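You operate a simulated robot arm through the tools that you are given. There is no shell and no other tool. Be economical: measure what you need, move in short steps, check, and stop when the job is done.

Carry out the task below with a simulated two-armed robot. There is one attempt and no reset: what you move stays moved.

JOB
Fetch the yellow-striped egg from the left half of the long steel bench and set it on the lower shelf of the hooded bench. Stack the M small grey tub from the left half of the long steel bench on top of the L small grey tub. Put the shut purple box on the right half of the long steel bench away on the bench top by the grey turntable. Take the round blue tub and put it on the shelf under the side bench. Shut the green gate. Pull the press slide open. Any order will do. Set down upright: yellow-striped egg. The press slide goes toward x -1.0, y +0.0, z +0.0 (a direction in the base frame).

It is judged by the outcome, as a careful person would: the job done as asked, and still so three seconds after it is handed in. It fails if anything else is knocked over, pushed out of place, dropped, spilled or broken.

ROBOT AND FRAMES
Two 7-joint arms with fingered hands on one trunk, on a base that drives. Base frame: it is fixed to the floor where the robot stands at the start and does not move with it; the origin is under the middle of the robot, x ahead of it, y to its left, z up; the surface under the hand at the start is at about z = 80. Units: cm, rad, N and s.
The left shoulder is at the start at [20, 13.5, 97], the right one opposite. Places, roughly: bench top by the grey turntable (22x34 cm) [78, 160, 86]; green gate [50, -50, 90]; lower shelf of the hooded bench [150, 320, 30]; press slide [70, 290, 90]; round blue tub (12x12x9 cm) [-180, 830, 40]; shelf under the side bench [-10, 730, 30]; shut purple box [75, -50, 75]; small grey tub [75, 25, 75]; yellow-striped egg (5x5x6 cm) [50, 20, 80]. Payload 4 kg a hand.
The TCP of each hand is the grasp point between the finger pads, 2.5 cm short of the fingertips. In the tool frame z runs along the fingers and y along their closing line. The gripper opens to 8.8 cm. The gripper's body begins 2.9 cm behind the TCP. The gripper is a hand of 4 fingers: y runs from the thumb to the fingers, the wrist lies at [-1.3, -10.6, -17.4] in the tool frame, and closing takes about 1.5 s.
Orientation is told as [roll, pitch, yaw] about the base's x, y, z axes, in that order, counted from this pose: with the fingers straight down and the wrist toward the robot, the tool's x, y and z point along [0, 1, 0], [1, 0, 0] and [0, 0, -1] of the base frame.

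CONTROLS
- The arms move only by the tool servo_tool. It takes "left_rows", "right_rows" or both (then of equal length, played together; a hand with none holds still); each is a list of rows, each a list of 2 entries, a list of its own where there are three numbers: the shift along the tool's x, y, z in cm, then the turn, a rotation vector about the tool's x, y, z in rad. In form: [[[tx, ty, tz], [rx, ry, rz]], ...]. A call has 1 to 10 rows; each row is the pose to reach, as a shift and turn from the pose commanded when the call began, along the tool's axes at that moment. "left_grip" and "right_grip" are, for a hand that has rows, the closure in counts, from 0 (fully open) to 255 (shut), set as the call begins (left out, the last holds). Each row takes 0.2 s and may step no farther than 5 cm and 0.15 rad from the row before; otherwise, or with a gripper value out of range, the whole call is refused. Where a pose cannot be reached the arm comes as near as it can. A force on the tool above 40 N (or 10 N above the force at the start of the call, whichever is more), or a blocked arm, ends the call early, and 0.2 s more pass. The fingers move at their own pace (about 15.3 cm/s each) and stop on an object; they squeeze with about 31 N. The grip force told is the motor's: it shows also when the fingers shut on nothing. Time passes only in rows, and 0.2 s behind the last, so rows that repeat a pose let the fingers close. It gives the time, the measured TCP pose, the force on the tool (base axes), the opening and the grip force at its end, in the units of the frame above (readings bear some noise), with the torque about the TCP (base axes, N m) and any sound that the robot's microphone picked up.
- Cameras (640 x 400 px; columns grow to the right, rows downward): "scene" is now at [14.18, -1.02, 157.26]; the picture's right is [-0.12, -0.99, 0.00], its down [-0.71, 0.08, -0.70] and it looks along [0.70, -0.08, -0.71] (base axes); focal length 266 px, centre (320, 200). "left" rides on the left gripper at [-6.4, -8.3, -9.8] in its tool frame; the picture's right is [-0.62, -0.37, 0.69], its down [0.71, -0.63, 0.30] and it looks along [0.32, 0.68, 0.65] (tool axes); focal length 265 px, centre (320, 200). "right" rides on the right gripper at [6.4, -8.3, -9.8] in its tool frame; the picture's right is [-0.62, 0.37, -0.69], its down [-0.71, -0.63, 0.30] and it looks along [-0.32, 0.68, 0.65] (tool axes); focal length 265 px, centre (320, 200).
- capture(camera): a new picture of that camera. No time passes.
- lift_body(by): slides the trunk up (or, below 0, down) by that many cm; the arms and the scene camera ride with it, the base frame stays. It gives what a move gives, with no picture.
- roll_base(legs): drives the robot by 1 to 6 legs, each [ahead, left, turn to the left] in cm, cm and rad, along the robot's own axes; the way and the turn of a leg run together, so that a leg with both is an arc; at most 150 cm and 3.142 rad a leg. The arms and the cameras ride along, it lands a little off, and it stops where it bumps. It gives what a move gives.
- set_fingers(index, middle, ring, thumb_bend, thumb_turn, hand): sets how far each is bent, from 0 (flat) to 1 (curled in); at 0.3 the hand is open as for a grip, at 0.7 the pads meet at the TCP. One left out holds its place. A second passes; each finger stops where it meets its share of the squeeze, and holds until it gets a number again. A gripper value or a shape takes the hand back. It gives what a move gives, with no picture; readings hold the bend of each and the force on the fingers (four entries, about 0 where the hand has none), thumb and palm. thumb_turn goes from beside the hand (0) to across from the fingers (1), as for a grip.
- hand_shape(shape, hand): the hand has 4 fingers and takes this shape, open, in about a second: jaw (thumb against the fingers, like two jaws); tri (thumb and two fingers); tip (a fingertip pinch); poke (one finger out to press); point (the index stretched); flat (the hand flat); cup (the hand cupped); fist (a fist). The gripper value then closes the fingers along that shape, each until it touches; the sizes above hold for jaw. It gives what a move gives, with no picture.
- aim_head(pan, tilt): turns the head with the scene camera to pan (to the left, within 1.693 rad either way) and tilt (down, from -0.506 to 1.204), counted from straight ahead of the robot. It gives what a move gives.
- probe_pixels(camera, pixels): for up to 12 pixels [column, row] of the newest picture of that camera ("zoom" is the newest enlarged one), the place [x, y, z] in the base frame of the surface seen there, good to about 0.2 cm. No time passes.
- close_up(camera, box): a new picture of the part [left, top, right, bottom] of that camera's present view, enlarged. No time passes.
- job_done(): hands the job in; it is judged then, once.

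Work in short steps. Measure before you move; look again where a grasp or a placing could have gone wrong, and mend it. You have 110 turns and 108 pictures in all, those below and enlarged ones among them. Open the grippers and draw the arms clear of the work before you hand the job in, unless the task says otherwise; then end with one line.

The tools are called as a command line: name --argument value ..., lists and objects as JSON in quotes. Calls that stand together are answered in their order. servo_tool: Moves the arms, as the interface text tells. Its arguments: {"type":"object","properties":{"left_rows":{"type":"array"},"left_grip":{"type":"number"},"right_rows":{"type":"array"},"right_grip":{"type":"number"}},"required":[]} The other tools are called the same way: lift_body (by) slides the trunk up or down; hand_shape (shape, hand) gives the hand a shape; set_fingers (index, middle, ring, thumb_bend, thumb_turn, hand) moves the fingers one by one; roll_base (legs) drives the base; aim_head (pan, tilt) turns the head that bears the scene camera; capture (camera) takes a picture; probe_pixels (camera, pixels) gives the place of the surface under pixels of a picture; close_up (camera, box) takes an enlarged picture of a part of a camera's view; job_done () hands the job in.

At the start:

```text
clock: 0.0
left_eef_pos: [55.35, 30.09, 130.38]
left_tcp_rot: [-0.001, 0.001, -0.001]
left_contact_force: [0.6, -0.9, 0.2]
left_ft_torque: [-0.03, 0.03, 0.01]
left_opening: 8.76
left_grip_force: 0.1
left_shape: jaw
left_bend: [0.3, 0.3, 0.3, 0.3, 0.98]
left_finger forces: [0.0, 0.0, 0.1, 0.0, 0.0, 0.0]
right_eef_pos: [59.54, -22.6, 119.58]
right_tcp_rot: [0.0, 0.0, -0.001]
right_contact_force: [-0.7, 0.6, 0.4]
right_ft_torque: [0.01, -0.02, -0.01]
right_opening: 8.78
right_grip_force: 0.0
right_shape: jaw
right_bend: [0.3, 0.3, 0.3, 0.3, 0.98]
right_finger forces: [0.0, 0.0, 0.1, 0.2, 0.1, 0.1]
trunk travel left (down, up): [-57.5, 19.5]
robot x, y, heading: [-0.02, 0.33, -0.001]
head pan, tilt: [-0.117, 0.791]
```

scene: 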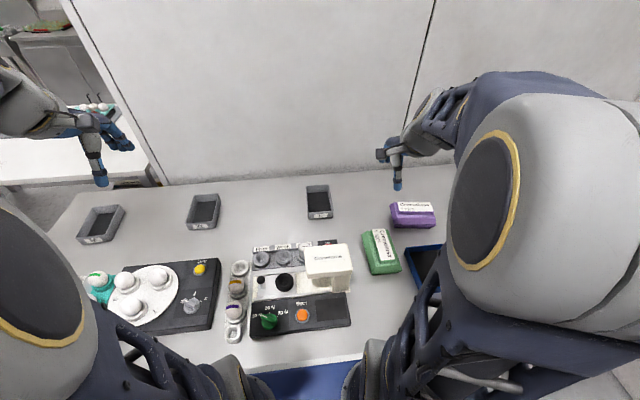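
right: 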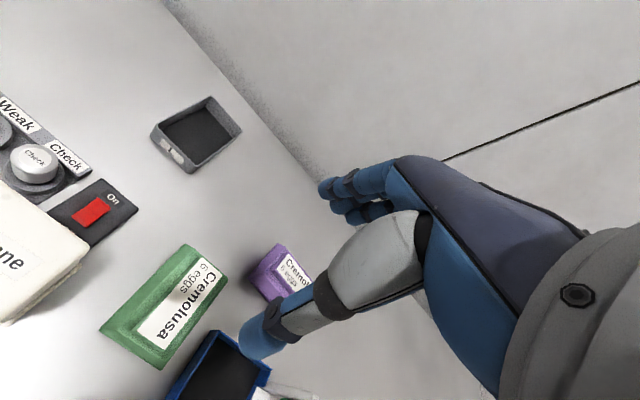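
left: 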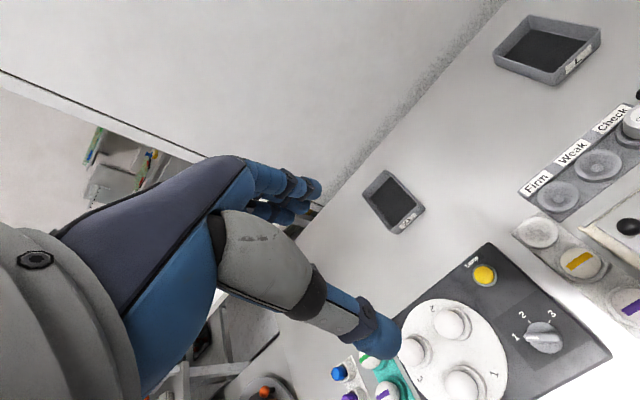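

I see three grey tubs at about (100,225), (203,212), (319,202), eggs in a strip at (237,290) and a purple box at (412,215). I take close-ups to read the labels.

close_up --camera "scene" --box '[60, 180, 360, 350]'

close_up --camera "scene" --box '[300, 170, 480, 310]'

```text
2.13 times, centred on (210, 265) of scene
```

zoom: 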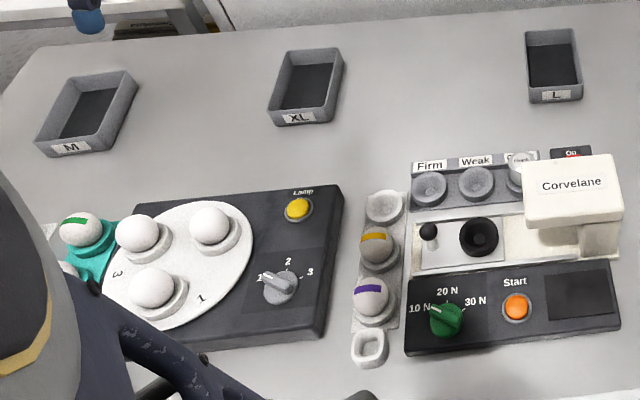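

```text
2.86 times, centred on (390, 240) of scene
```

zoom: 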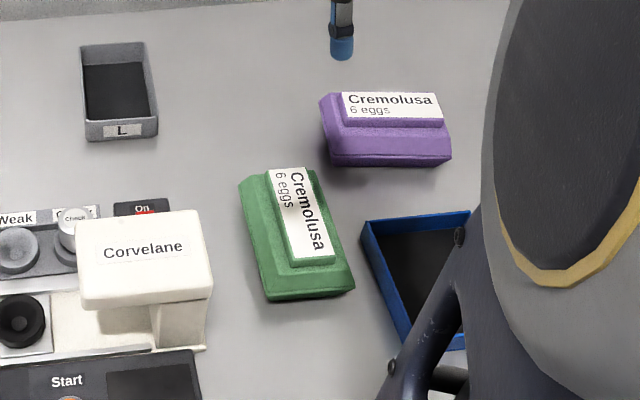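

The M tub is the leftmost, L the rightmost, and the yellow egg sits in the strip's middle cup. I'll probe these points.

probe_pixels --camera "scene" --pixels '[[94, 207], [122, 206], [79, 236], [108, 241], [101, 222], [236, 284], [236, 290], [308, 187], [329, 186], [332, 212], [311, 213], [319, 200]]'

probe_pixels --camera "zoom" --pixels '[[323, 98], [440, 95], [450, 160], [333, 162], [345, 95], [440, 122], [347, 122], [390, 105], [330, 135], [450, 130], [390, 163], [480, 240]]'

aim_head --pan -0.8 --tilt 0.8

capture --camera "scene"

aim_head --pan 1.0 --tilt 0.5

capture --camera "scene"

```text
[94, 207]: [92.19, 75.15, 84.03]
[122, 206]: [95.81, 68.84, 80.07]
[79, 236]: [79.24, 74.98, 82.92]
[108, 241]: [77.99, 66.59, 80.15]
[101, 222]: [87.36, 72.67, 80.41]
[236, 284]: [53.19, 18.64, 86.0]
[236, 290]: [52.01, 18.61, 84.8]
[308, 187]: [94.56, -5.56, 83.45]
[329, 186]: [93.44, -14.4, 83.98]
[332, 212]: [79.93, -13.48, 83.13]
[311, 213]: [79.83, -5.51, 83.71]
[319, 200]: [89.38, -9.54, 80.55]
```

```text
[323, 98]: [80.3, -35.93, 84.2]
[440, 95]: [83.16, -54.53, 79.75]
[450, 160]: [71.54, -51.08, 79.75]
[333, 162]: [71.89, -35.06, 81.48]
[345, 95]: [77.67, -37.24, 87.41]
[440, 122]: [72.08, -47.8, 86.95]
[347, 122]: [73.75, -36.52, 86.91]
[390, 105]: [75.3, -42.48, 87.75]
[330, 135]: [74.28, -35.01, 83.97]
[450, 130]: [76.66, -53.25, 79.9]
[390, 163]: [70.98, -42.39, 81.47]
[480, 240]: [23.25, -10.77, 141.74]
```

```text
clock: 1.1
left_eef_pos: [55.22, 30.15, 130.31]
left_tcp_rot: [-0.002, -0.001, 0.002]
left_contact_force: [0.2, 0.6, 0.0]
left_ft_torque: [0.0, -0.01, 0.0]
left_opening: 8.78
left_grip_force: 0.1
left_shape: jaw
left_bend: [0.3, 0.3, 0.3, 0.3, 0.98]
left_finger forces: [0.1, 0.1, 0.0, 0.0, 0.0, 0.0]
right_eef_pos: [59.57, -22.59, 119.72]
right_tcp_rot: [-0.001, 0.0, -0.001]
right_contact_force: [0.5, -0.1, 0.5]
right_ft_torque: [-0.01, -0.05, -0.05]
right_opening: 8.72
right_grip_force: 0.0
right_shape: jaw
right_bend: [0.3, 0.3, 0.3, 0.3, 0.98]
right_finger forces: [0.0, 0.1, 0.0, 0.0, 0.0, 0.0]
trunk travel left (down, up): [-57.5, 19.5]
robot x, y, heading: [0.18, -0.09, 0.002]
head pan, tilt: [-0.799, 0.799]
```

```text
102 pictures are left
```

scene: 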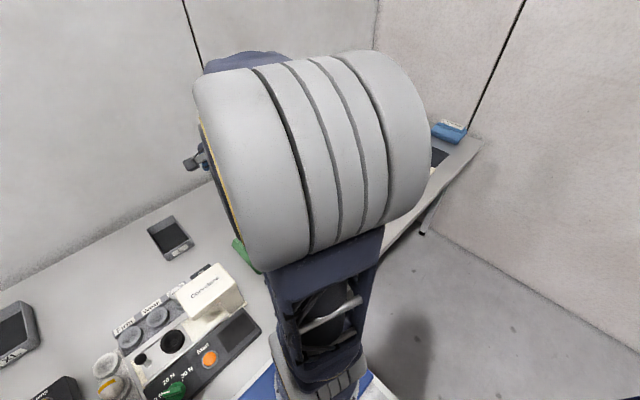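

```text
clock: 2.9
left_eef_pos: [55.18, 30.1, 130.37]
left_tcp_rot: [-0.001, 0.0, 0.0]
left_contact_force: [0.7, 0.7, 0.4]
left_ft_torque: [0.0, 0.03, -0.02]
left_opening: 8.77
left_grip_force: 0.1
left_shape: jaw
left_bend: [0.3, 0.3, 0.3, 0.3, 0.98]
left_finger forces: [0.1, 0.0, 0.0, 0.1, 0.0, 0.0]
right_eef_pos: [59.54, -22.61, 119.68]
right_tcp_rot: [0.0, 0.0, -0.001]
right_contact_force: [-0.8, -0.4, 0.3]
right_ft_torque: [0.01, -0.02, -0.02]
right_opening: 8.76
right_grip_force: 0.2
right_shape: jaw
right_bend: [0.3, 0.3, 0.3, 0.3, 0.98]
right_finger forces: [0.1, 0.0, 0.0, 0.0, 0.0, 0.0]
trunk travel left (down, up): [-57.5, 19.5]
robot x, y, heading: [0.09, 0.02, -0.0]
head pan, tilt: [1.0, 0.499]
```

```text
101 pictures are left
```

scene: 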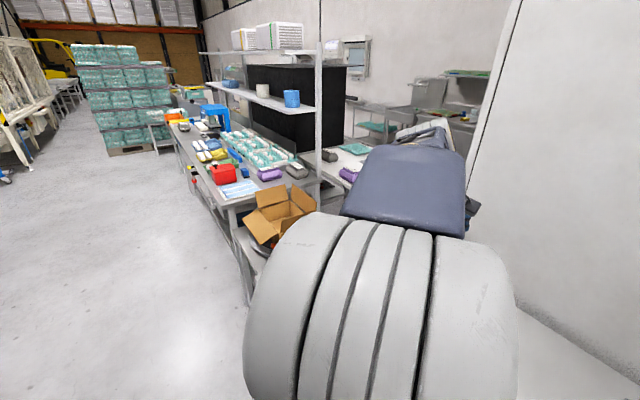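

The right arm hides the gate. I move the base back to see the whole bench.

roll_base --legs '[[-45, 0, 0]]'

aim_head --pan -0.5 --tilt 0.6

capture --camera "scene"

aim_head --pan 0.5 --tilt 0.5

capture --camera "scene"

capture --camera "right"

```text
clock: 5.6
left_eef_pos: [9.42, 30.2, 130.46]
left_tcp_rot: [-0.001, -0.001, 0.005]
left_contact_force: [-0.7, -0.5, 0.6]
left_ft_torque: [-0.01, 0.0, -0.01]
left_opening: 8.78
left_grip_force: 0.1
left_shape: jaw
left_bend: [0.3, 0.3, 0.3, 0.3, 0.98]
left_finger forces: [0.1, 0.0, 0.0, 0.1, 0.0, 0.0]
right_eef_pos: [14.06, -22.28, 119.67]
right_tcp_rot: [0.0, 0.0, 0.006]
right_contact_force: [0.0, 0.3, -0.6]
right_ft_torque: [0.0, 0.02, 0.01]
right_opening: 8.75
right_grip_force: 0.1
right_shape: jaw
right_bend: [0.3, 0.3, 0.3, 0.3, 0.98]
right_finger forces: [0.0, 0.1, 0.0, 0.0, 0.1, 0.1]
trunk travel left (down, up): [-57.5, 19.5]
robot x, y, heading: [-45.63, -0.02, 0.005]
head pan, tilt: [1.0, 0.499]
```

```text
clock: 7.2
left_eef_pos: [9.54, 30.32, 130.35]
left_tcp_rot: [-0.001, -0.001, 0.005]
left_contact_force: [-0.4, -0.1, -0.1]
left_ft_torque: [-0.01, 0.0, 0.03]
left_opening: 8.74
left_grip_force: 0.0
left_shape: jaw
left_bend: [0.3, 0.3, 0.3, 0.3, 0.98]
left_finger forces: [0.0, 0.1, 0.0, 0.0, 0.1, 0.1]
right_eef_pos: [14.09, -22.41, 119.51]
right_tcp_rot: [0.001, 0.0, 0.006]
right_contact_force: [0.7, 0.7, 0.2]
right_ft_torque: [-0.01, 0.0, -0.03]
right_opening: 8.76
right_grip_force: 0.0
right_shape: jaw
right_bend: [0.3, 0.3, 0.3, 0.3, 0.98]
right_finger forces: [0.0, 0.0, 0.1, 0.0, 0.0, 0.1]
trunk travel left (down, up): [-57.5, 19.5]
robot x, y, heading: [-45.35, -0.16, 0.004]
head pan, tilt: [-0.499, 0.6]
```

```text
100 pictures are left
```

scene: 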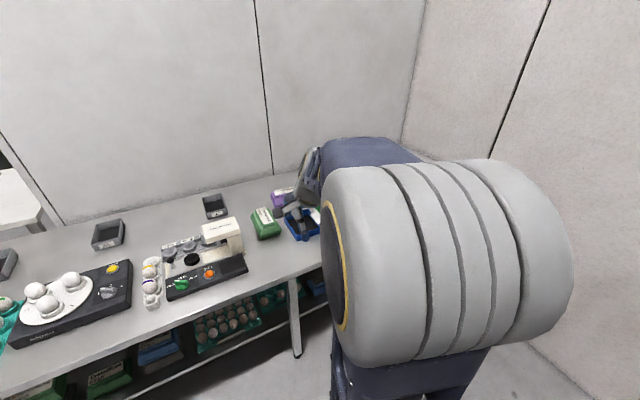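

```text
clock: 8.5
left_eef_pos: [9.51, 30.29, 130.44]
left_tcp_rot: [0.001, -0.001, 0.006]
left_contact_force: [-0.2, -0.9, 0.7]
left_ft_torque: [0.04, 0.01, 0.0]
left_opening: 8.77
left_grip_force: 0.1
left_shape: jaw
left_bend: [0.3, 0.3, 0.3, 0.3, 0.98]
left_finger forces: [0.0, 0.1, 0.0, 0.0, 0.0, 0.0]
right_eef_pos: [14.13, -22.47, 119.7]
right_tcp_rot: [0.0, -0.001, 0.004]
right_contact_force: [-0.5, 0.7, 0.5]
right_ft_torque: [-0.03, -0.01, -0.03]
right_opening: 8.76
right_grip_force: 0.0
right_shape: jaw
right_bend: [0.3, 0.3, 0.3, 0.3, 0.98]
right_finger forces: [0.0, 0.1, 0.0, 0.1, 0.0, 0.1]
trunk travel left (down, up): [-57.5, 19.5]
robot x, y, heading: [-45.48, -0.26, 0.001]
head pan, tilt: [0.499, 0.499]
```

```text
99 pictures are left
```

scene: 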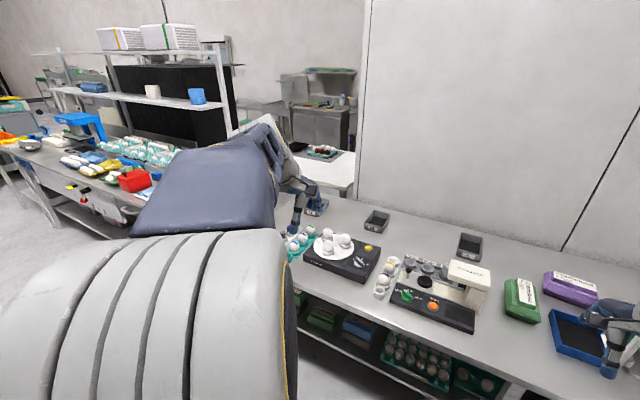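

```text
98 pictures are left
```

right: 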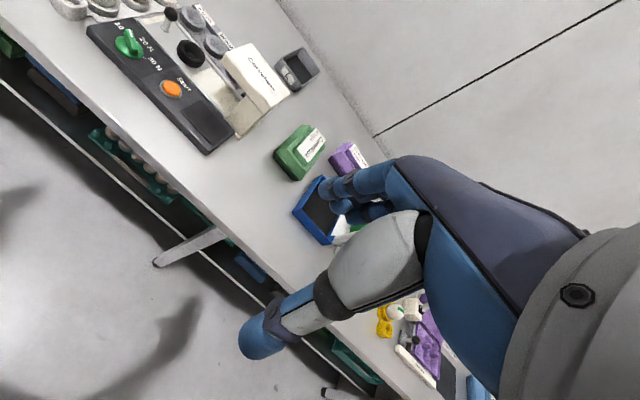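

The gate must be to the right of the blue tray. I turn the robot right to look.

roll_base --legs '[[0, 0, -0.7]]'

aim_head --pan 0.0 --tilt 0.6

capture --camera "scene"

```text
clock: 9.7
left_eef_pos: [14.93, 19.45, 130.42]
left_tcp_rot: [-0.001, 0.001, -0.166]
left_contact_force: [-0.5, -0.2, 0.0]
left_ft_torque: [-0.03, 0.03, -0.03]
left_opening: 8.77
left_grip_force: 0.0
left_shape: jaw
left_bend: [0.3, 0.3, 0.3, 0.3, 0.98]
left_finger forces: [0.1, 0.1, 0.0, 0.1, 0.0, 0.0]
right_eef_pos: [10.41, -33.32, 119.58]
right_tcp_rot: [-0.002, 0.002, -0.164]
right_contact_force: [0.3, 0.2, -0.1]
right_ft_torque: [-0.02, 0.01, 0.0]
right_opening: 8.75
right_grip_force: 0.0
right_shape: jaw
right_bend: [0.3, 0.3, 0.3, 0.3, 0.98]
right_finger forces: [0.0, 0.0, 0.1, 0.0, 0.0, 0.0]
trunk travel left (down, up): [-57.5, 19.5]
robot x, y, heading: [-44.53, -1.38, -0.166]
head pan, tilt: [0.499, 0.499]
stopped in leg 1: the robot was blocked; the commanded pose is now the measured one
```

```text
clock: 10.7
left_eef_pos: [15.05, 19.29, 130.3]
left_tcp_rot: [0.001, 0.001, -0.166]
left_contact_force: [-0.5, 0.4, 0.7]
left_ft_torque: [-0.03, -0.01, -0.01]
left_opening: 8.78
left_grip_force: 0.1
left_shape: jaw
left_bend: [0.3, 0.3, 0.3, 0.3, 0.98]
left_finger forces: [0.0, 0.0, 0.0, 0.1, 0.0, 0.0]
right_eef_pos: [10.35, -33.42, 119.55]
right_tcp_rot: [0.0, 0.003, -0.165]
right_contact_force: [0.0, 0.1, 1.0]
right_ft_torque: [-0.01, -0.01, -0.03]
right_opening: 8.75
right_grip_force: 0.1
right_shape: jaw
right_bend: [0.3, 0.3, 0.3, 0.3, 0.98]
right_finger forces: [0.0, 0.0, 0.0, 0.0, 0.0, 0.1]
trunk travel left (down, up): [-57.5, 19.5]
robot x, y, heading: [-44.47, -0.93, -0.168]
head pan, tilt: [0.0, 0.6]
```

```text
97 pictures are left
```

scene: 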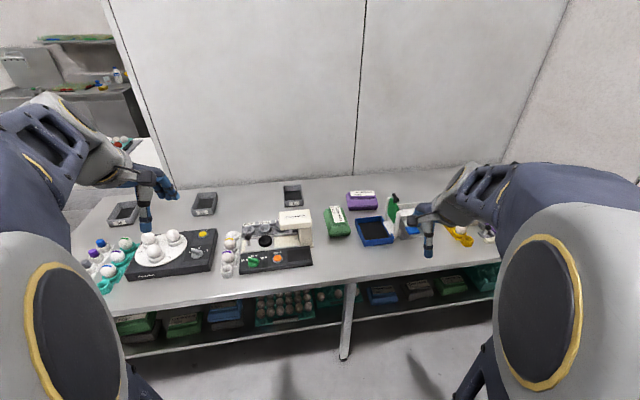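

The turn was blocked by something, likely behind. I zoom on the gate near (395,210) and look to the sides for what blocks.

close_up --camera "scene" --box '[320, 160, 500, 272]'

aim_head --pan -1.69 --tilt 0.7

capture --camera "scene"

aim_head --pan 1.69 --tilt 0.7

capture --camera "scene"

```text
3.56 times, centred on (410, 216) of scene
```

zoom: 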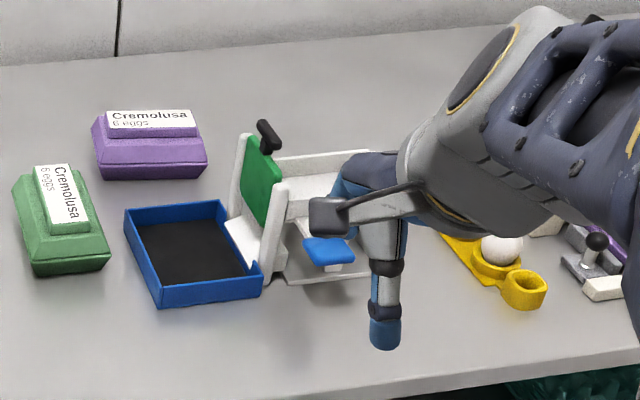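

```text
clock: 12.4
left_eef_pos: [14.86, 19.38, 130.37]
left_tcp_rot: [0.002, 0.001, -0.166]
left_contact_force: [-0.2, -0.2, -0.7]
left_ft_torque: [-0.02, 0.02, -0.01]
left_opening: 8.78
left_grip_force: 0.1
left_shape: jaw
left_bend: [0.3, 0.3, 0.3, 0.3, 0.98]
left_finger forces: [0.0, 0.0, 0.0, 0.0, 0.1, 0.1]
right_eef_pos: [10.53, -33.3, 119.59]
right_tcp_rot: [-0.001, 0.0, -0.167]
right_contact_force: [0.8, -0.3, 0.5]
right_ft_torque: [-0.02, 0.0, 0.01]
right_opening: 8.77
right_grip_force: 0.1
right_shape: jaw
right_bend: [0.3, 0.3, 0.3, 0.3, 0.98]
right_finger forces: [0.0, 0.1, 0.0, 0.0, 0.0, 0.0]
trunk travel left (down, up): [-57.5, 19.5]
robot x, y, heading: [-44.65, -1.4, -0.167]
head pan, tilt: [-1.689, 0.7]
```

```text
95 pictures are left
```

scene: 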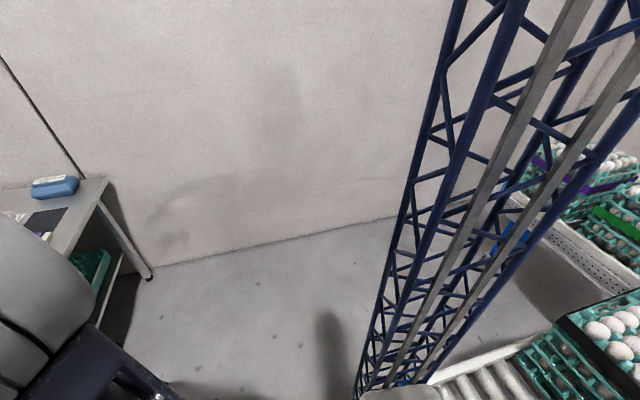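

```text
clock: 15.2
left_eef_pos: [15.02, 19.33, 130.24]
left_tcp_rot: [0.0, 0.001, -0.165]
left_contact_force: [-0.3, -0.2, -0.3]
left_ft_torque: [0.01, 0.01, 0.02]
left_opening: 8.77
left_grip_force: 0.0
left_shape: jaw
left_bend: [0.3, 0.3, 0.3, 0.3, 0.98]
left_finger forces: [0.1, 0.1, 0.0, 0.0, 0.1, 0.1]
right_eef_pos: [10.41, -33.37, 119.64]
right_tcp_rot: [-0.001, 0.003, -0.166]
right_contact_force: [-0.3, 0.4, 0.6]
right_ft_torque: [0.01, 0.0, -0.01]
right_opening: 8.76
right_grip_force: 0.0
right_shape: jaw
right_bend: [0.3, 0.3, 0.3, 0.3, 0.98]
right_finger forces: [0.0, 0.1, 0.1, 0.0, 0.0, 0.0]
trunk travel left (down, up): [-57.5, 19.5]
robot x, y, heading: [-44.38, -1.1, -0.164]
head pan, tilt: [1.689, 0.7]
```

```text
94 pictures are left
```

scene: 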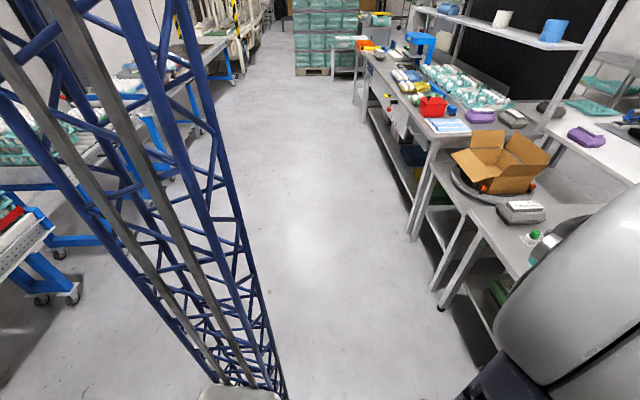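

The gate is a green plate in a white frame at zoom (262,180) beside the blue tray. I square up and approach it, raising the left hand out of the way isn't needed yet.

roll_base --legs '[[0, 0, 0.166], [27, -22, 0]]'

aim_head --pan -0.25 --tilt 0.8

capture --camera "scene"

capture --camera "right"

```text
clock: 18.2
left_eef_pos: [37.28, 6.56, 130.29]
left_tcp_rot: [0.0, 0.003, 0.002]
left_contact_force: [-1.3, 0.2, 0.7]
left_ft_torque: [0.0, 0.01, 0.01]
left_opening: 8.78
left_grip_force: 0.1
left_shape: jaw
left_bend: [0.3, 0.3, 0.3, 0.3, 0.98]
left_finger forces: [0.0, 0.0, 0.0, 0.0, 0.0, 0.0]
right_eef_pos: [41.58, -46.15, 119.54]
right_tcp_rot: [0.0, 0.002, 0.002]
right_contact_force: [-0.9, 0.3, -0.2]
right_ft_torque: [0.03, 0.0, 0.01]
right_opening: 8.78
right_grip_force: 0.1
right_shape: jaw
right_bend: [0.3, 0.3, 0.3, 0.3, 0.98]
right_finger forces: [0.0, 0.0, 0.1, 0.0, 0.1, 0.0]
trunk travel left (down, up): [-57.5, 19.5]
robot x, y, heading: [-18.09, -23.46, 0.0]
head pan, tilt: [1.689, 0.7]
```

```text
clock: 20.1
left_eef_pos: [37.31, 6.45, 130.32]
left_tcp_rot: [0.001, 0.001, 0.002]
left_contact_force: [0.3, -1.0, 0.7]
left_ft_torque: [0.0, -0.03, 0.02]
left_opening: 8.76
left_grip_force: 0.1
left_shape: jaw
left_bend: [0.3, 0.3, 0.3, 0.3, 0.98]
left_finger forces: [0.0, 0.0, 0.2, 0.1, 0.0, 0.1]
right_eef_pos: [41.61, -46.24, 119.54]
right_tcp_rot: [-0.001, 0.001, 0.001]
right_contact_force: [-0.1, -0.5, 0.7]
right_ft_torque: [-0.03, -0.01, 0.0]
right_opening: 8.77
right_grip_force: 0.1
right_shape: jaw
right_bend: [0.3, 0.3, 0.3, 0.3, 0.98]
right_finger forces: [0.1, 0.1, 0.0, 0.1, 0.0, 0.0]
trunk travel left (down, up): [-57.5, 19.5]
robot x, y, heading: [-17.76, -23.34, -0.005]
head pan, tilt: [-0.25, 0.799]
```

```text
93 pictures are left
```

scene: 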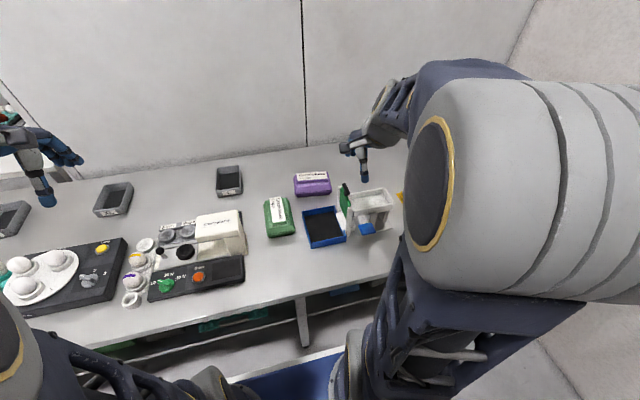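

```text
92 pictures are left
```

right: 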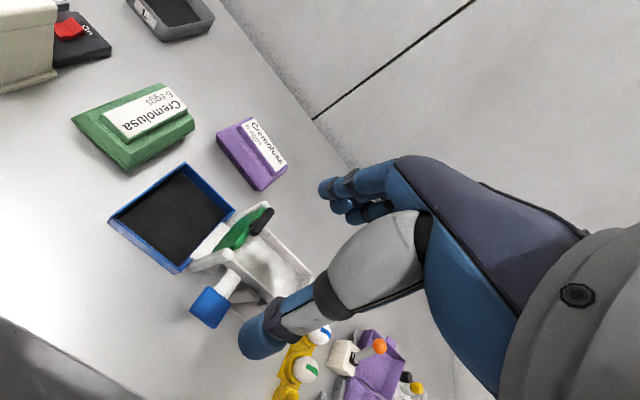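

close_up --camera "scene" --box '[300, 165, 420, 240]'

close_up --camera "right" --box '[100, 160, 340, 310]'

```text
5.33 times, centred on (360, 202) of scene
```

zoom: 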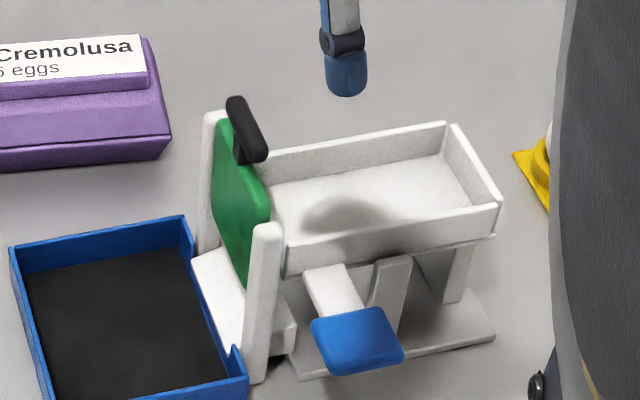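

```text
2.67 times, centred on (220, 235) of right
```

zoom: 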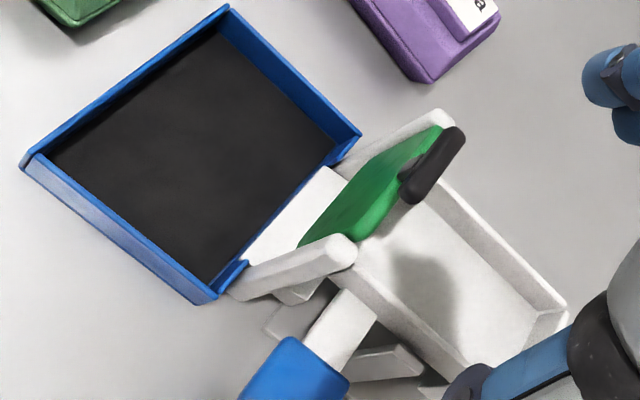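

Probe the gate parts: plate corners, handle, posts, chute floor, tray, blue paddle.

probe_pixels --camera "zoom" --pixels '[[438, 134], [310, 238], [350, 222], [400, 150], [430, 160], [455, 135], [408, 195], [435, 115], [335, 245], [320, 190], [290, 370], [440, 250]]'

probe_pixels --camera "scene" --pixels '[[341.2, 188], [349, 200], [346.5, 214.5], [340.5, 199], [344.2, 184], [348.5, 193.5], [349.5, 207.5], [346, 232], [360, 200], [343, 218]]'

```text
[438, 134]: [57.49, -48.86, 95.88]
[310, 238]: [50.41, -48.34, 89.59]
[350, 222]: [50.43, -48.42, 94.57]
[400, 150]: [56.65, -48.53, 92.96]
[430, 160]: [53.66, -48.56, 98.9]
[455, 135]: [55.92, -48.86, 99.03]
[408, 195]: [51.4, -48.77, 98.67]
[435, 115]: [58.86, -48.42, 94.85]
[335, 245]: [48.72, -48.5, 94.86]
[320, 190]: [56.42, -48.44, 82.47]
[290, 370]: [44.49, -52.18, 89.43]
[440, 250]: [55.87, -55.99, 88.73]
```

```text
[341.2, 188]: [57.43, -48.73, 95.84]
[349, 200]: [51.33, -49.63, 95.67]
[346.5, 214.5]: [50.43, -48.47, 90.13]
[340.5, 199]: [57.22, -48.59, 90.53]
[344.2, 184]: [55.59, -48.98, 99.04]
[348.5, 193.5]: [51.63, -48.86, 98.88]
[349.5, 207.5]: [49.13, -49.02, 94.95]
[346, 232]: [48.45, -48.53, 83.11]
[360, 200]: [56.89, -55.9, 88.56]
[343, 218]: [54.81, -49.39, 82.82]
```

The plate (x 50–58, y −48.5, z 89.5–96) is raised with the handle top at z 99. I close the right hand and bring its tips above the handle.

servo_tool --right_rows '[[[-1, 4, 0], [0, 0, 0]], [[-2, 8, 3], [0, 0, 0]], [[-2.8, 12, 7], [0, 0, 0]], [[-2.8, 12, 11], [0, 0, 0]], [[-2.8, 12, 15], [0, 0, 0]], [[-2.8, 12, 16], [0, 0, 0]], [[-2.8, 12, 16], [0, 0, 0]]]' --right_grip 255

close_up --camera "scene" --box '[270, 125, 430, 240]'

capture --camera "right"

```text
refused: row 2 steps farther than a row can; nothing moved
```

```text
3.48 times, centred on (350, 182) of scene
```

zoom: 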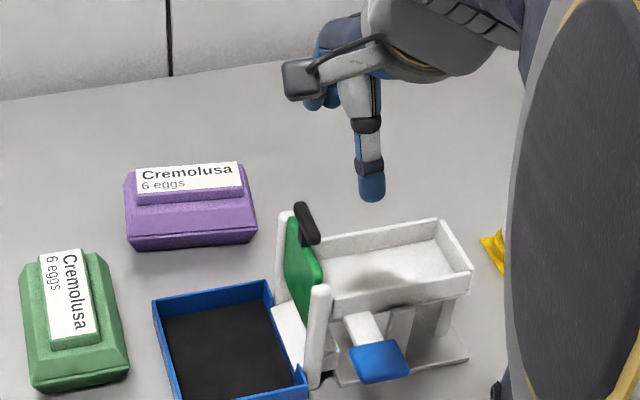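

```text
88 pictures are left
```

right: 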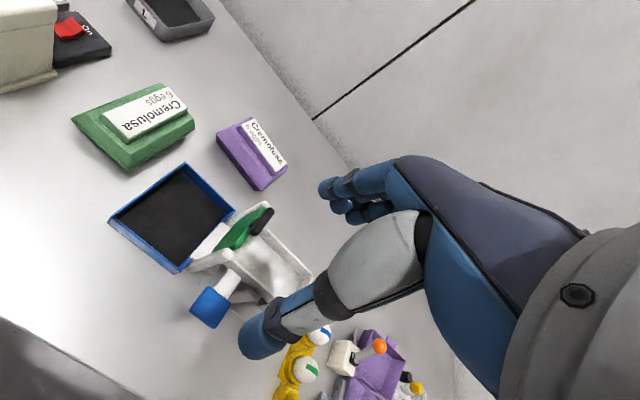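

A step was over 5 cm; I resend with smaller steps.

servo_tool --right_rows '[[[-1, 4, 0], [0, 0, 0]], [[-2, 8, 2], [0, 0, 0]], [[-2.8, 12, 4], [0, 0, 0]], [[-2.8, 12, 8.5], [0, 0, 0]], [[-2.8, 12, 13], [0, 0, 0]], [[-2.8, 12, 16], [0, 0, 0]], [[-2.8, 12, 16], [0, 0, 0]], [[-2.8, 12, 16], [0, 0, 0]]]' --right_grip 255

close_up --camera "scene" --box '[270, 125, 430, 240]'

capture --camera "right"

```text
clock: 21.9
left_eef_pos: [37.25, 6.58, 130.42]
left_tcp_rot: [-0.002, 0.003, 0.001]
left_contact_force: [0.5, 0.4, 0.1]
left_ft_torque: [0.03, -0.04, -0.01]
left_opening: 8.76
left_grip_force: 0.0
left_shape: jaw
left_bend: [0.3, 0.3, 0.3, 0.3, 0.98]
left_finger forces: [0.1, 0.0, 0.0, 0.1, 0.1, 0.0]
right_eef_pos: [53.79, -48.98, 103.64]
right_tcp_rot: [0.0, 0.0, 0.001]
right_contact_force: [0.2, 0.0, 0.4]
right_ft_torque: [0.0, 0.01, 0.0]
right_opening: 0.0
right_grip_force: 31.5
right_shape: jaw
right_bend: [0.7, 0.7, 0.7, 0.4, 1.0]
right_finger forces: [0.0, 0.1, 0.0, 0.0, 0.0, 0.1]
trunk travel left (down, up): [-57.5, 19.5]
robot x, y, heading: [-17.69, -23.73, -0.0]
head pan, tilt: [-0.25, 0.799]
```

```text
3.48 times, centred on (350, 182) of scene
```

zoom: 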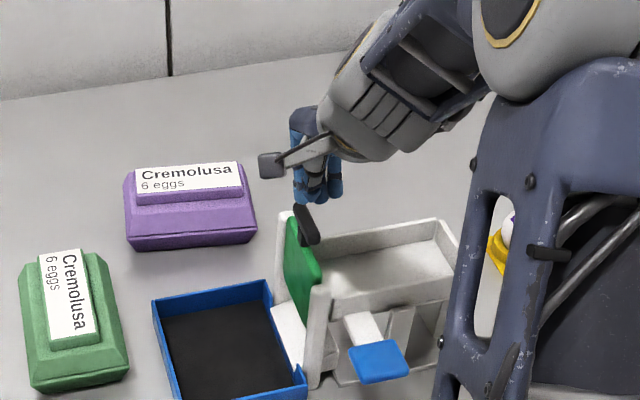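

```text
86 pictures are left
```

right: 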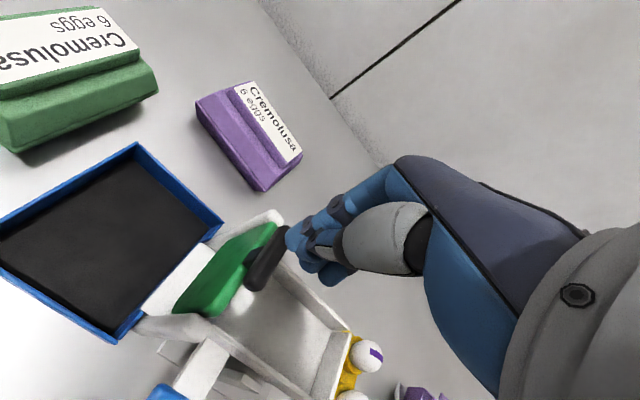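

Tips sit about 2 cm over the handle. I push slowly down.

servo_tool --right_rows '[[[0, 0, 1], [0, 0, 0]], [[0, 0, 2], [0, 0, 0]], [[0, 0, 3], [0, 0, 0]], [[0, 0, 4], [0, 0, 0]], [[0, 0, 5], [0, 0, 0]], [[0, 0, 6], [0, 0, 0]]]'

close_up --camera "scene" --box '[270, 125, 430, 240]'

```text
clock: 23.2
left_eef_pos: [37.02, 6.56, 130.51]
left_tcp_rot: [0.002, -0.001, 0.0]
left_contact_force: [0.1, 0.5, -0.6]
left_ft_torque: [0.0, 0.01, -0.01]
left_opening: 8.78
left_grip_force: 0.0
left_shape: jaw
left_bend: [0.3, 0.3, 0.3, 0.3, 0.98]
left_finger forces: [0.0, 0.1, 0.0, 0.0, 0.0, 0.0]
right_eef_pos: [53.75, -49.02, 98.28]
right_tcp_rot: [-0.005, -0.012, -0.001]
right_contact_force: [4.2, -0.1, 41.0]
right_ft_torque: [0.1, -0.14, -0.04]
right_opening: 0.0
right_grip_force: 30.8
right_shape: jaw
right_bend: [0.7, 0.7, 0.7, 0.42, 1.0]
right_finger forces: [47.6, 22.1, 0.0, 0.0, 0.0, 0.0]
trunk travel left (down, up): [-57.5, 19.5]
robot x, y, heading: [-18.46, -23.56, 0.002]
head pan, tilt: [-0.25, 0.799]
```

```text
3.48 times, centred on (350, 182) of scene
```

zoom: 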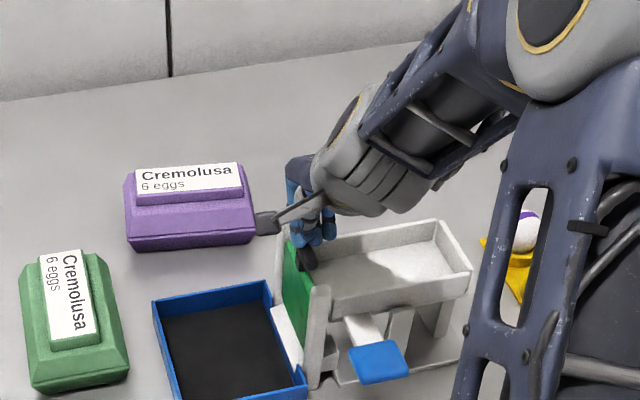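

It went down about 3 cm then met 41 N. I lift and probe whether it is at its stop.

servo_tool --right_rows '[[[0, 0, -4], [0, 0, 0]], [[0, -4, -7], [0, 0, 0]], [[0, -8, -10], [0, 0, 0]], [[0, -12, -13], [0, 0, 0]], [[0, -12, -16], [0, 0, 0]]]'

close_up --camera "scene" --box '[300, 165, 420, 240]'

close_up --camera "right" --box '[100, 160, 340, 310]'

```text
clock: 24.4
left_eef_pos: [37.34, 6.54, 130.36]
left_tcp_rot: [0.0, 0.001, 0.001]
left_contact_force: [-0.4, -0.8, -0.2]
left_ft_torque: [0.02, -0.03, 0.0]
left_opening: 8.76
left_grip_force: 0.0
left_shape: jaw
left_bend: [0.3, 0.3, 0.3, 0.3, 0.98]
left_finger forces: [0.1, 0.0, 0.0, 0.1, 0.1, 0.0]
right_eef_pos: [41.65, -49.22, 113.61]
right_tcp_rot: [0.001, 0.001, 0.0]
right_contact_force: [-0.8, 0.5, 0.1]
right_ft_torque: [0.02, -0.01, 0.01]
right_opening: 0.0
right_grip_force: 31.0
right_shape: jaw
right_bend: [0.7, 0.7, 0.7, 0.42, 1.0]
right_finger forces: [0.0, 0.0, 0.0, 0.1, 0.0, 0.1]
trunk travel left (down, up): [-57.5, 19.5]
robot x, y, heading: [-17.73, -23.75, 0.001]
head pan, tilt: [-0.25, 0.799]
```

```text
5.33 times, centred on (360, 202) of scene
```

zoom: 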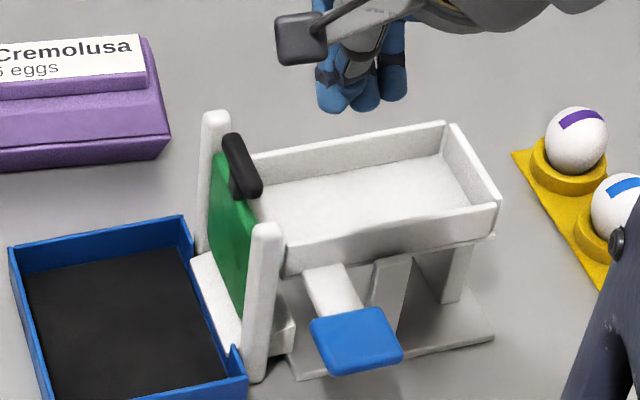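

```text
2.67 times, centred on (220, 235) of right
```

zoom: 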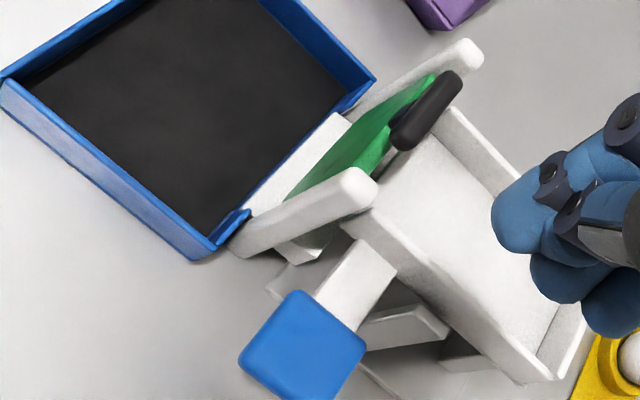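

Probe plate's bottom edge, handle top, post top and ramp.

probe_pixels --camera "zoom" --pixels '[[440, 90], [430, 80], [292, 192], [300, 190], [320, 170], [340, 150], [280, 180], [262, 200], [350, 190], [430, 180], [400, 200]]'

probe_pixels --camera "scene" --pixels '[[340, 194], [345, 223], [344.5, 225], [346, 224.5], [342, 220], [344, 191], [347, 200], [340, 211]]'

```text
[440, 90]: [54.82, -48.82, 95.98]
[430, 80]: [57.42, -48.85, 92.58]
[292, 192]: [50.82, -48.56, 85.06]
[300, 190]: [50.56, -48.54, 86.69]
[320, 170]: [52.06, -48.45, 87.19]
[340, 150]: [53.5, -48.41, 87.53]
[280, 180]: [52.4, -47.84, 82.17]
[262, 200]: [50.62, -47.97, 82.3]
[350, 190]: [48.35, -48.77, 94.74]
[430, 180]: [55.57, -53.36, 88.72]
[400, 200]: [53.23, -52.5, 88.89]
```

```text
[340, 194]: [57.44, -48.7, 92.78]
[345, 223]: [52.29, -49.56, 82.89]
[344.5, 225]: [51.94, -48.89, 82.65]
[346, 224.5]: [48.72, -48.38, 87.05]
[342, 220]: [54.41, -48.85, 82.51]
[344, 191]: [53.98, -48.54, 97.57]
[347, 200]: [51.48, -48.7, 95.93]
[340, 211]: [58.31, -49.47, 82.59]
```

The plate dropped 3 cm (bottom ≈85, ramp at 82.5); possibly there is more travel. I push again, gently, to test.

servo_tool --right_rows '[[[0.2, 4, 3], [0, 0, 0]], [[0.2, 8, 6], [0, 0, 0]], [[0.2, 12, 9], [0, 0, 0]], [[0.2, 12, 13], [0, 0, 0]], [[0.2, 12, 14.5], [0, 0, 0]], [[0.2, 12, 15], [0, 0, 0]], [[0.2, 12, 15.5], [0, 0, 0]], [[0.2, 12, 16], [0, 0, 0]], [[0.2, 12, 16.5], [0, 0, 0]], [[0.2, 12, 17], [0, 0, 0]]]'

```text
clock: 26.4
left_eef_pos: [37.3, 6.5, 130.37]
left_tcp_rot: [-0.002, 0.001, 0.001]
left_contact_force: [0.0, 0.0, 0.7]
left_ft_torque: [0.0, -0.01, 0.01]
left_opening: 8.77
left_grip_force: 0.0
left_shape: jaw
left_bend: [0.3, 0.3, 0.3, 0.3, 0.98]
left_finger forces: [0.0, 0.1, 0.1, 0.0, 0.1, 0.0]
right_eef_pos: [54.33, -48.64, 98.17]
right_tcp_rot: [-0.009, -0.023, 0.004]
right_contact_force: [-0.7, 1.8, 15.0]
right_ft_torque: [0.05, 0.07, 0.0]
right_opening: 0.01
right_grip_force: 31.1
right_shape: jaw
right_bend: [0.7, 0.7, 0.7, 0.73, 1.0]
right_finger forces: [13.7, 0.1, 0.0, 0.1, 0.0, 0.0]
trunk travel left (down, up): [-57.5, 19.5]
robot x, y, heading: [-17.69, -23.49, 0.003]
head pan, tilt: [-0.25, 0.799]
stopped in row 9 (right hand): the force on the tool passed its limit at 45 N (the readings are from after the stop); the commanded pose is now the measured one
```

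Same stop height (98.2), so the gate is at its end: shut. I retreat and look closely at the purple box.

servo_tool --right_rows '[[[0, 0, -4], [0, 0, 0]], [[0, 0, -8], [0, 0, 0]], [[0, 4, -11], [0, 0, 0]], [[1, 6, -15], [0, 0, 0]], [[2, 6, -18], [0, 0, 0]], [[2, 6, -18], [0, 0, 0]]]' --right_grip 0

close_up --camera "right" --box '[0, 50, 400, 300]'

close_up --camera "scene" --box '[255, 155, 375, 230]'

```text
clock: 27.8
left_eef_pos: [37.29, 6.56, 130.28]
left_tcp_rot: [0.0, 0.002, 0.002]
left_contact_force: [0.5, 0.7, -1.0]
left_ft_torque: [-0.01, -0.02, 0.01]
left_opening: 8.78
left_grip_force: 0.1
left_shape: jaw
left_bend: [0.3, 0.3, 0.3, 0.3, 0.98]
left_finger forces: [0.1, 0.0, 0.0, 0.1, 0.0, 0.0]
right_eef_pos: [59.82, -46.85, 115.8]
right_tcp_rot: [-0.004, -0.016, 0.0]
right_contact_force: [0.2, -0.9, 1.2]
right_ft_torque: [0.01, 0.02, -0.01]
right_opening: 8.78
right_grip_force: 0.1
right_shape: jaw
right_bend: [0.3, 0.3, 0.3, 0.3, 0.98]
right_finger forces: [0.0, 0.0, 0.0, 0.0, 0.1, 0.0]
trunk travel left (down, up): [-57.5, 19.5]
robot x, y, heading: [-18.0, -23.52, 0.001]
head pan, tilt: [-0.25, 0.799]
```

```text
1.60 times, centred on (200, 175) of right
```

zoom: 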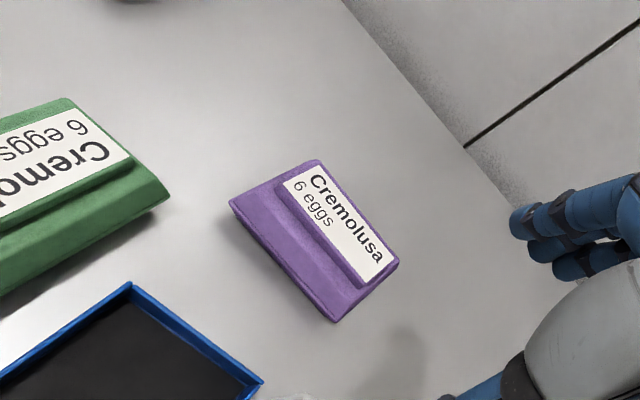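

```text
5.33 times, centred on (315, 192) of scene
```

zoom: 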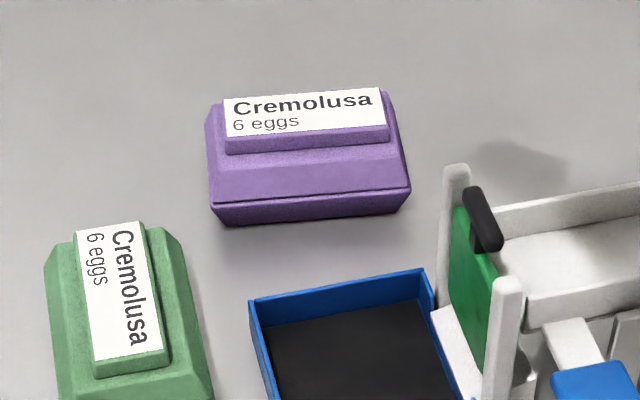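

probe_pixels --camera "zoom" --pixels '[[225, 95], [384, 88], [390, 135], [226, 150], [226, 138], [212, 105], [212, 203], [409, 187], [215, 222], [404, 212], [310, 180], [300, 195]]'

probe_pixels --camera "right" --pixels '[[178, 161], [198, 150], [226, 229], [249, 212], [173, 167], [145, 176], [208, 248], [175, 200], [190, 190], [210, 250], [207, 245], [247, 218]]'

```text
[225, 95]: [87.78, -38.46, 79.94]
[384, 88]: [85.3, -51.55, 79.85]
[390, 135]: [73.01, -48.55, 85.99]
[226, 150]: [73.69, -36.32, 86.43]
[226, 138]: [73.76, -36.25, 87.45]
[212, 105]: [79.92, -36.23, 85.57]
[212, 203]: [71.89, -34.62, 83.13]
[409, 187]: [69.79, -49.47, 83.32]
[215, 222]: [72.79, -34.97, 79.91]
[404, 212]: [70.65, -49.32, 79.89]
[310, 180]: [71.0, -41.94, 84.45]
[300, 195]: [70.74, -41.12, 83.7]
```

```text
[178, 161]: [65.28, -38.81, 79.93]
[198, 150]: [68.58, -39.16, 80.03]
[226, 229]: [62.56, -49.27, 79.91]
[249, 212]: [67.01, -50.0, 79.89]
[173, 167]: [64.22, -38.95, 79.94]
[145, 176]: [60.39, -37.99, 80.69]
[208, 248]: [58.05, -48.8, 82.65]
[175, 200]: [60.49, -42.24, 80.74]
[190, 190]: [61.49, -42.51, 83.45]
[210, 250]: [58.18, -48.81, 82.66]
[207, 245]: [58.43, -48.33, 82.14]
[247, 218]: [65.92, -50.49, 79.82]
```

Probe from a fresh right close-up for the back edges.

close_up --camera "right" --box '[120, 130, 280, 260]'

```text
3.08 times, centred on (200, 195) of right
```

zoom: 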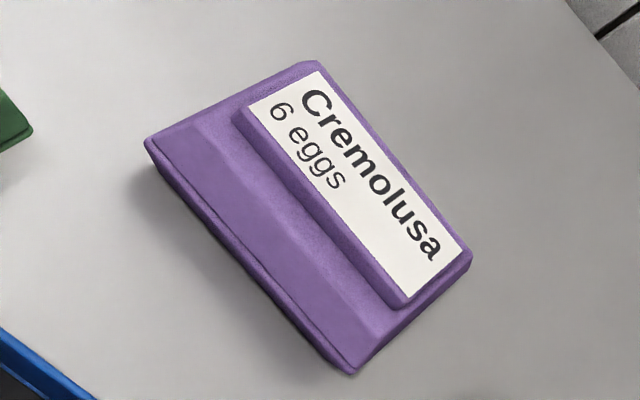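

probe_pixels --camera "zoom" --pixels '[[315, 68], [466, 255], [250, 108], [322, 74], [464, 244], [408, 296], [150, 145], [350, 362], [270, 90], [445, 280], [236, 118], [392, 300]]'

```text
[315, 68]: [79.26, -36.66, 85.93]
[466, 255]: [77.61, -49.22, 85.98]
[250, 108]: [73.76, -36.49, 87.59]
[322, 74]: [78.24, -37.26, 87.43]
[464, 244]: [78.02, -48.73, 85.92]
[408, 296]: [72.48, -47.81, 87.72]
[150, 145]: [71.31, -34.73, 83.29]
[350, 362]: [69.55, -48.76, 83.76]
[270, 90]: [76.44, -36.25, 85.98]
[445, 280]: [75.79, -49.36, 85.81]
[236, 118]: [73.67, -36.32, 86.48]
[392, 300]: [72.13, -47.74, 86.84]
```

Ridge is 4.6 cm wide, centred (75.4, −42.5, 87.6), yaw −0.11; I'll come back for it. First the tubs: drive left to the M tub.

roll_base --legs '[[0, 60, 0], [17, 0, 0]]'

aim_head --pan 0.2 --tilt 0.8

capture --camera "scene"

capture --camera "left"

```text
clock: 32.2
left_eef_pos: [55.29, 65.52, 130.42]
left_tcp_rot: [-0.001, 0.002, -0.006]
left_contact_force: [-0.4, -0.1, 1.0]
left_ft_torque: [0.01, -0.04, -0.02]
left_opening: 8.76
left_grip_force: 0.2
left_shape: jaw
left_bend: [0.3, 0.3, 0.3, 0.3, 0.98]
left_finger forces: [0.1, 0.0, 0.1, 0.0, 0.0, 0.1]
right_eef_pos: [77.28, 12.07, 115.8]
right_tcp_rot: [-0.003, -0.018, -0.003]
right_contact_force: [0.4, 0.1, 0.7]
right_ft_torque: [0.01, 0.03, 0.03]
right_opening: 8.76
right_grip_force: 0.2
right_shape: jaw
right_bend: [0.3, 0.3, 0.3, 0.3, 0.98]
right_finger forces: [0.0, 0.0, 0.0, 0.1, 0.0, 0.0]
trunk travel left (down, up): [-57.5, 19.5]
robot x, y, heading: [0.06, 36.06, -0.006]
head pan, tilt: [-0.25, 0.799]
```

```text
clock: 33.1
left_eef_pos: [55.21, 65.53, 130.34]
left_tcp_rot: [0.0, 0.001, -0.005]
left_contact_force: [-0.2, -0.2, -0.1]
left_ft_torque: [0.0, -0.03, -0.03]
left_opening: 8.77
left_grip_force: 0.0
left_shape: jaw
left_bend: [0.3, 0.3, 0.3, 0.3, 0.98]
left_finger forces: [0.1, 0.0, 0.1, 0.0, 0.0, 0.0]
right_eef_pos: [77.34, 12.12, 115.7]
right_tcp_rot: [-0.003, -0.018, -0.004]
right_contact_force: [0.7, -1.0, -0.8]
right_ft_torque: [0.01, 0.01, 0.01]
right_opening: 8.78
right_grip_force: 0.0
right_shape: jaw
right_bend: [0.3, 0.3, 0.3, 0.3, 0.98]
right_finger forces: [0.0, 0.0, 0.0, 0.0, 0.0, 0.0]
trunk travel left (down, up): [-57.5, 19.5]
robot x, y, heading: [-0.41, 35.42, -0.006]
head pan, tilt: [0.201, 0.799]
```

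```text
79 pictures are left
```

scene: 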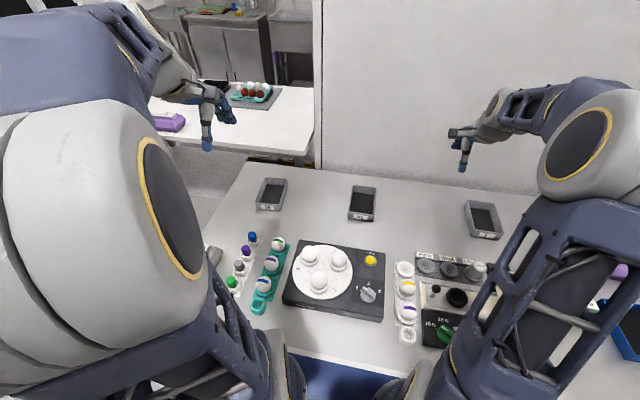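

```text
78 pictures are left
```

left: 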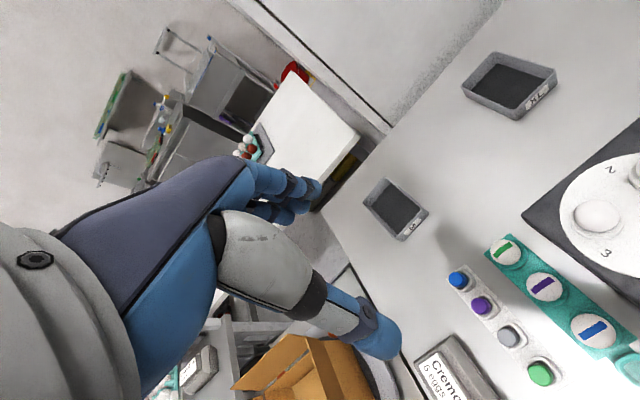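

Close-up of the M and L tubs.

close_up --camera "scene" --box '[240, 165, 304, 221]'

probe_pixels --camera "zoom" --pixels '[[320, 200], [255, 130], [455, 150], [190, 300], [420, 330], [320, 150], [330, 270]]'

close_up --camera "scene" --box '[452, 190, 516, 246]'

```text
7.14 times, centred on (272, 193) of scene
```

zoom: 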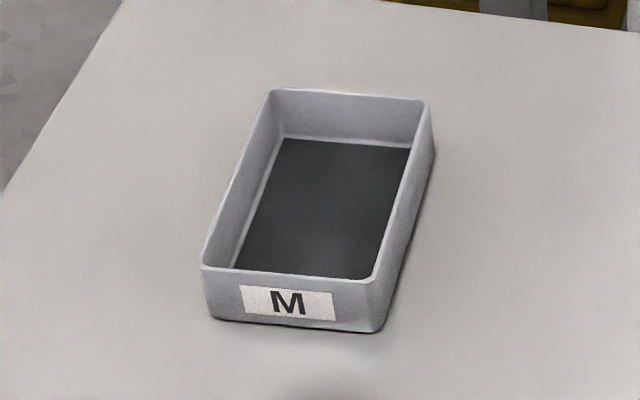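

```text
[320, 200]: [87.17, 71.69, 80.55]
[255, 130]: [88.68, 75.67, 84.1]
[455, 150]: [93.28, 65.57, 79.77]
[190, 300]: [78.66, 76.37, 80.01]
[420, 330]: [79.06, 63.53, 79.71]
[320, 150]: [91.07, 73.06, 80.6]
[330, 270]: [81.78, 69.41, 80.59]
```

```text
7.14 times, centred on (484, 218) of scene
```

zoom: 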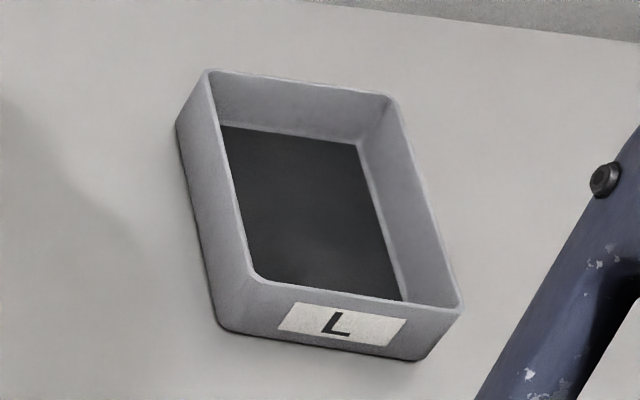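

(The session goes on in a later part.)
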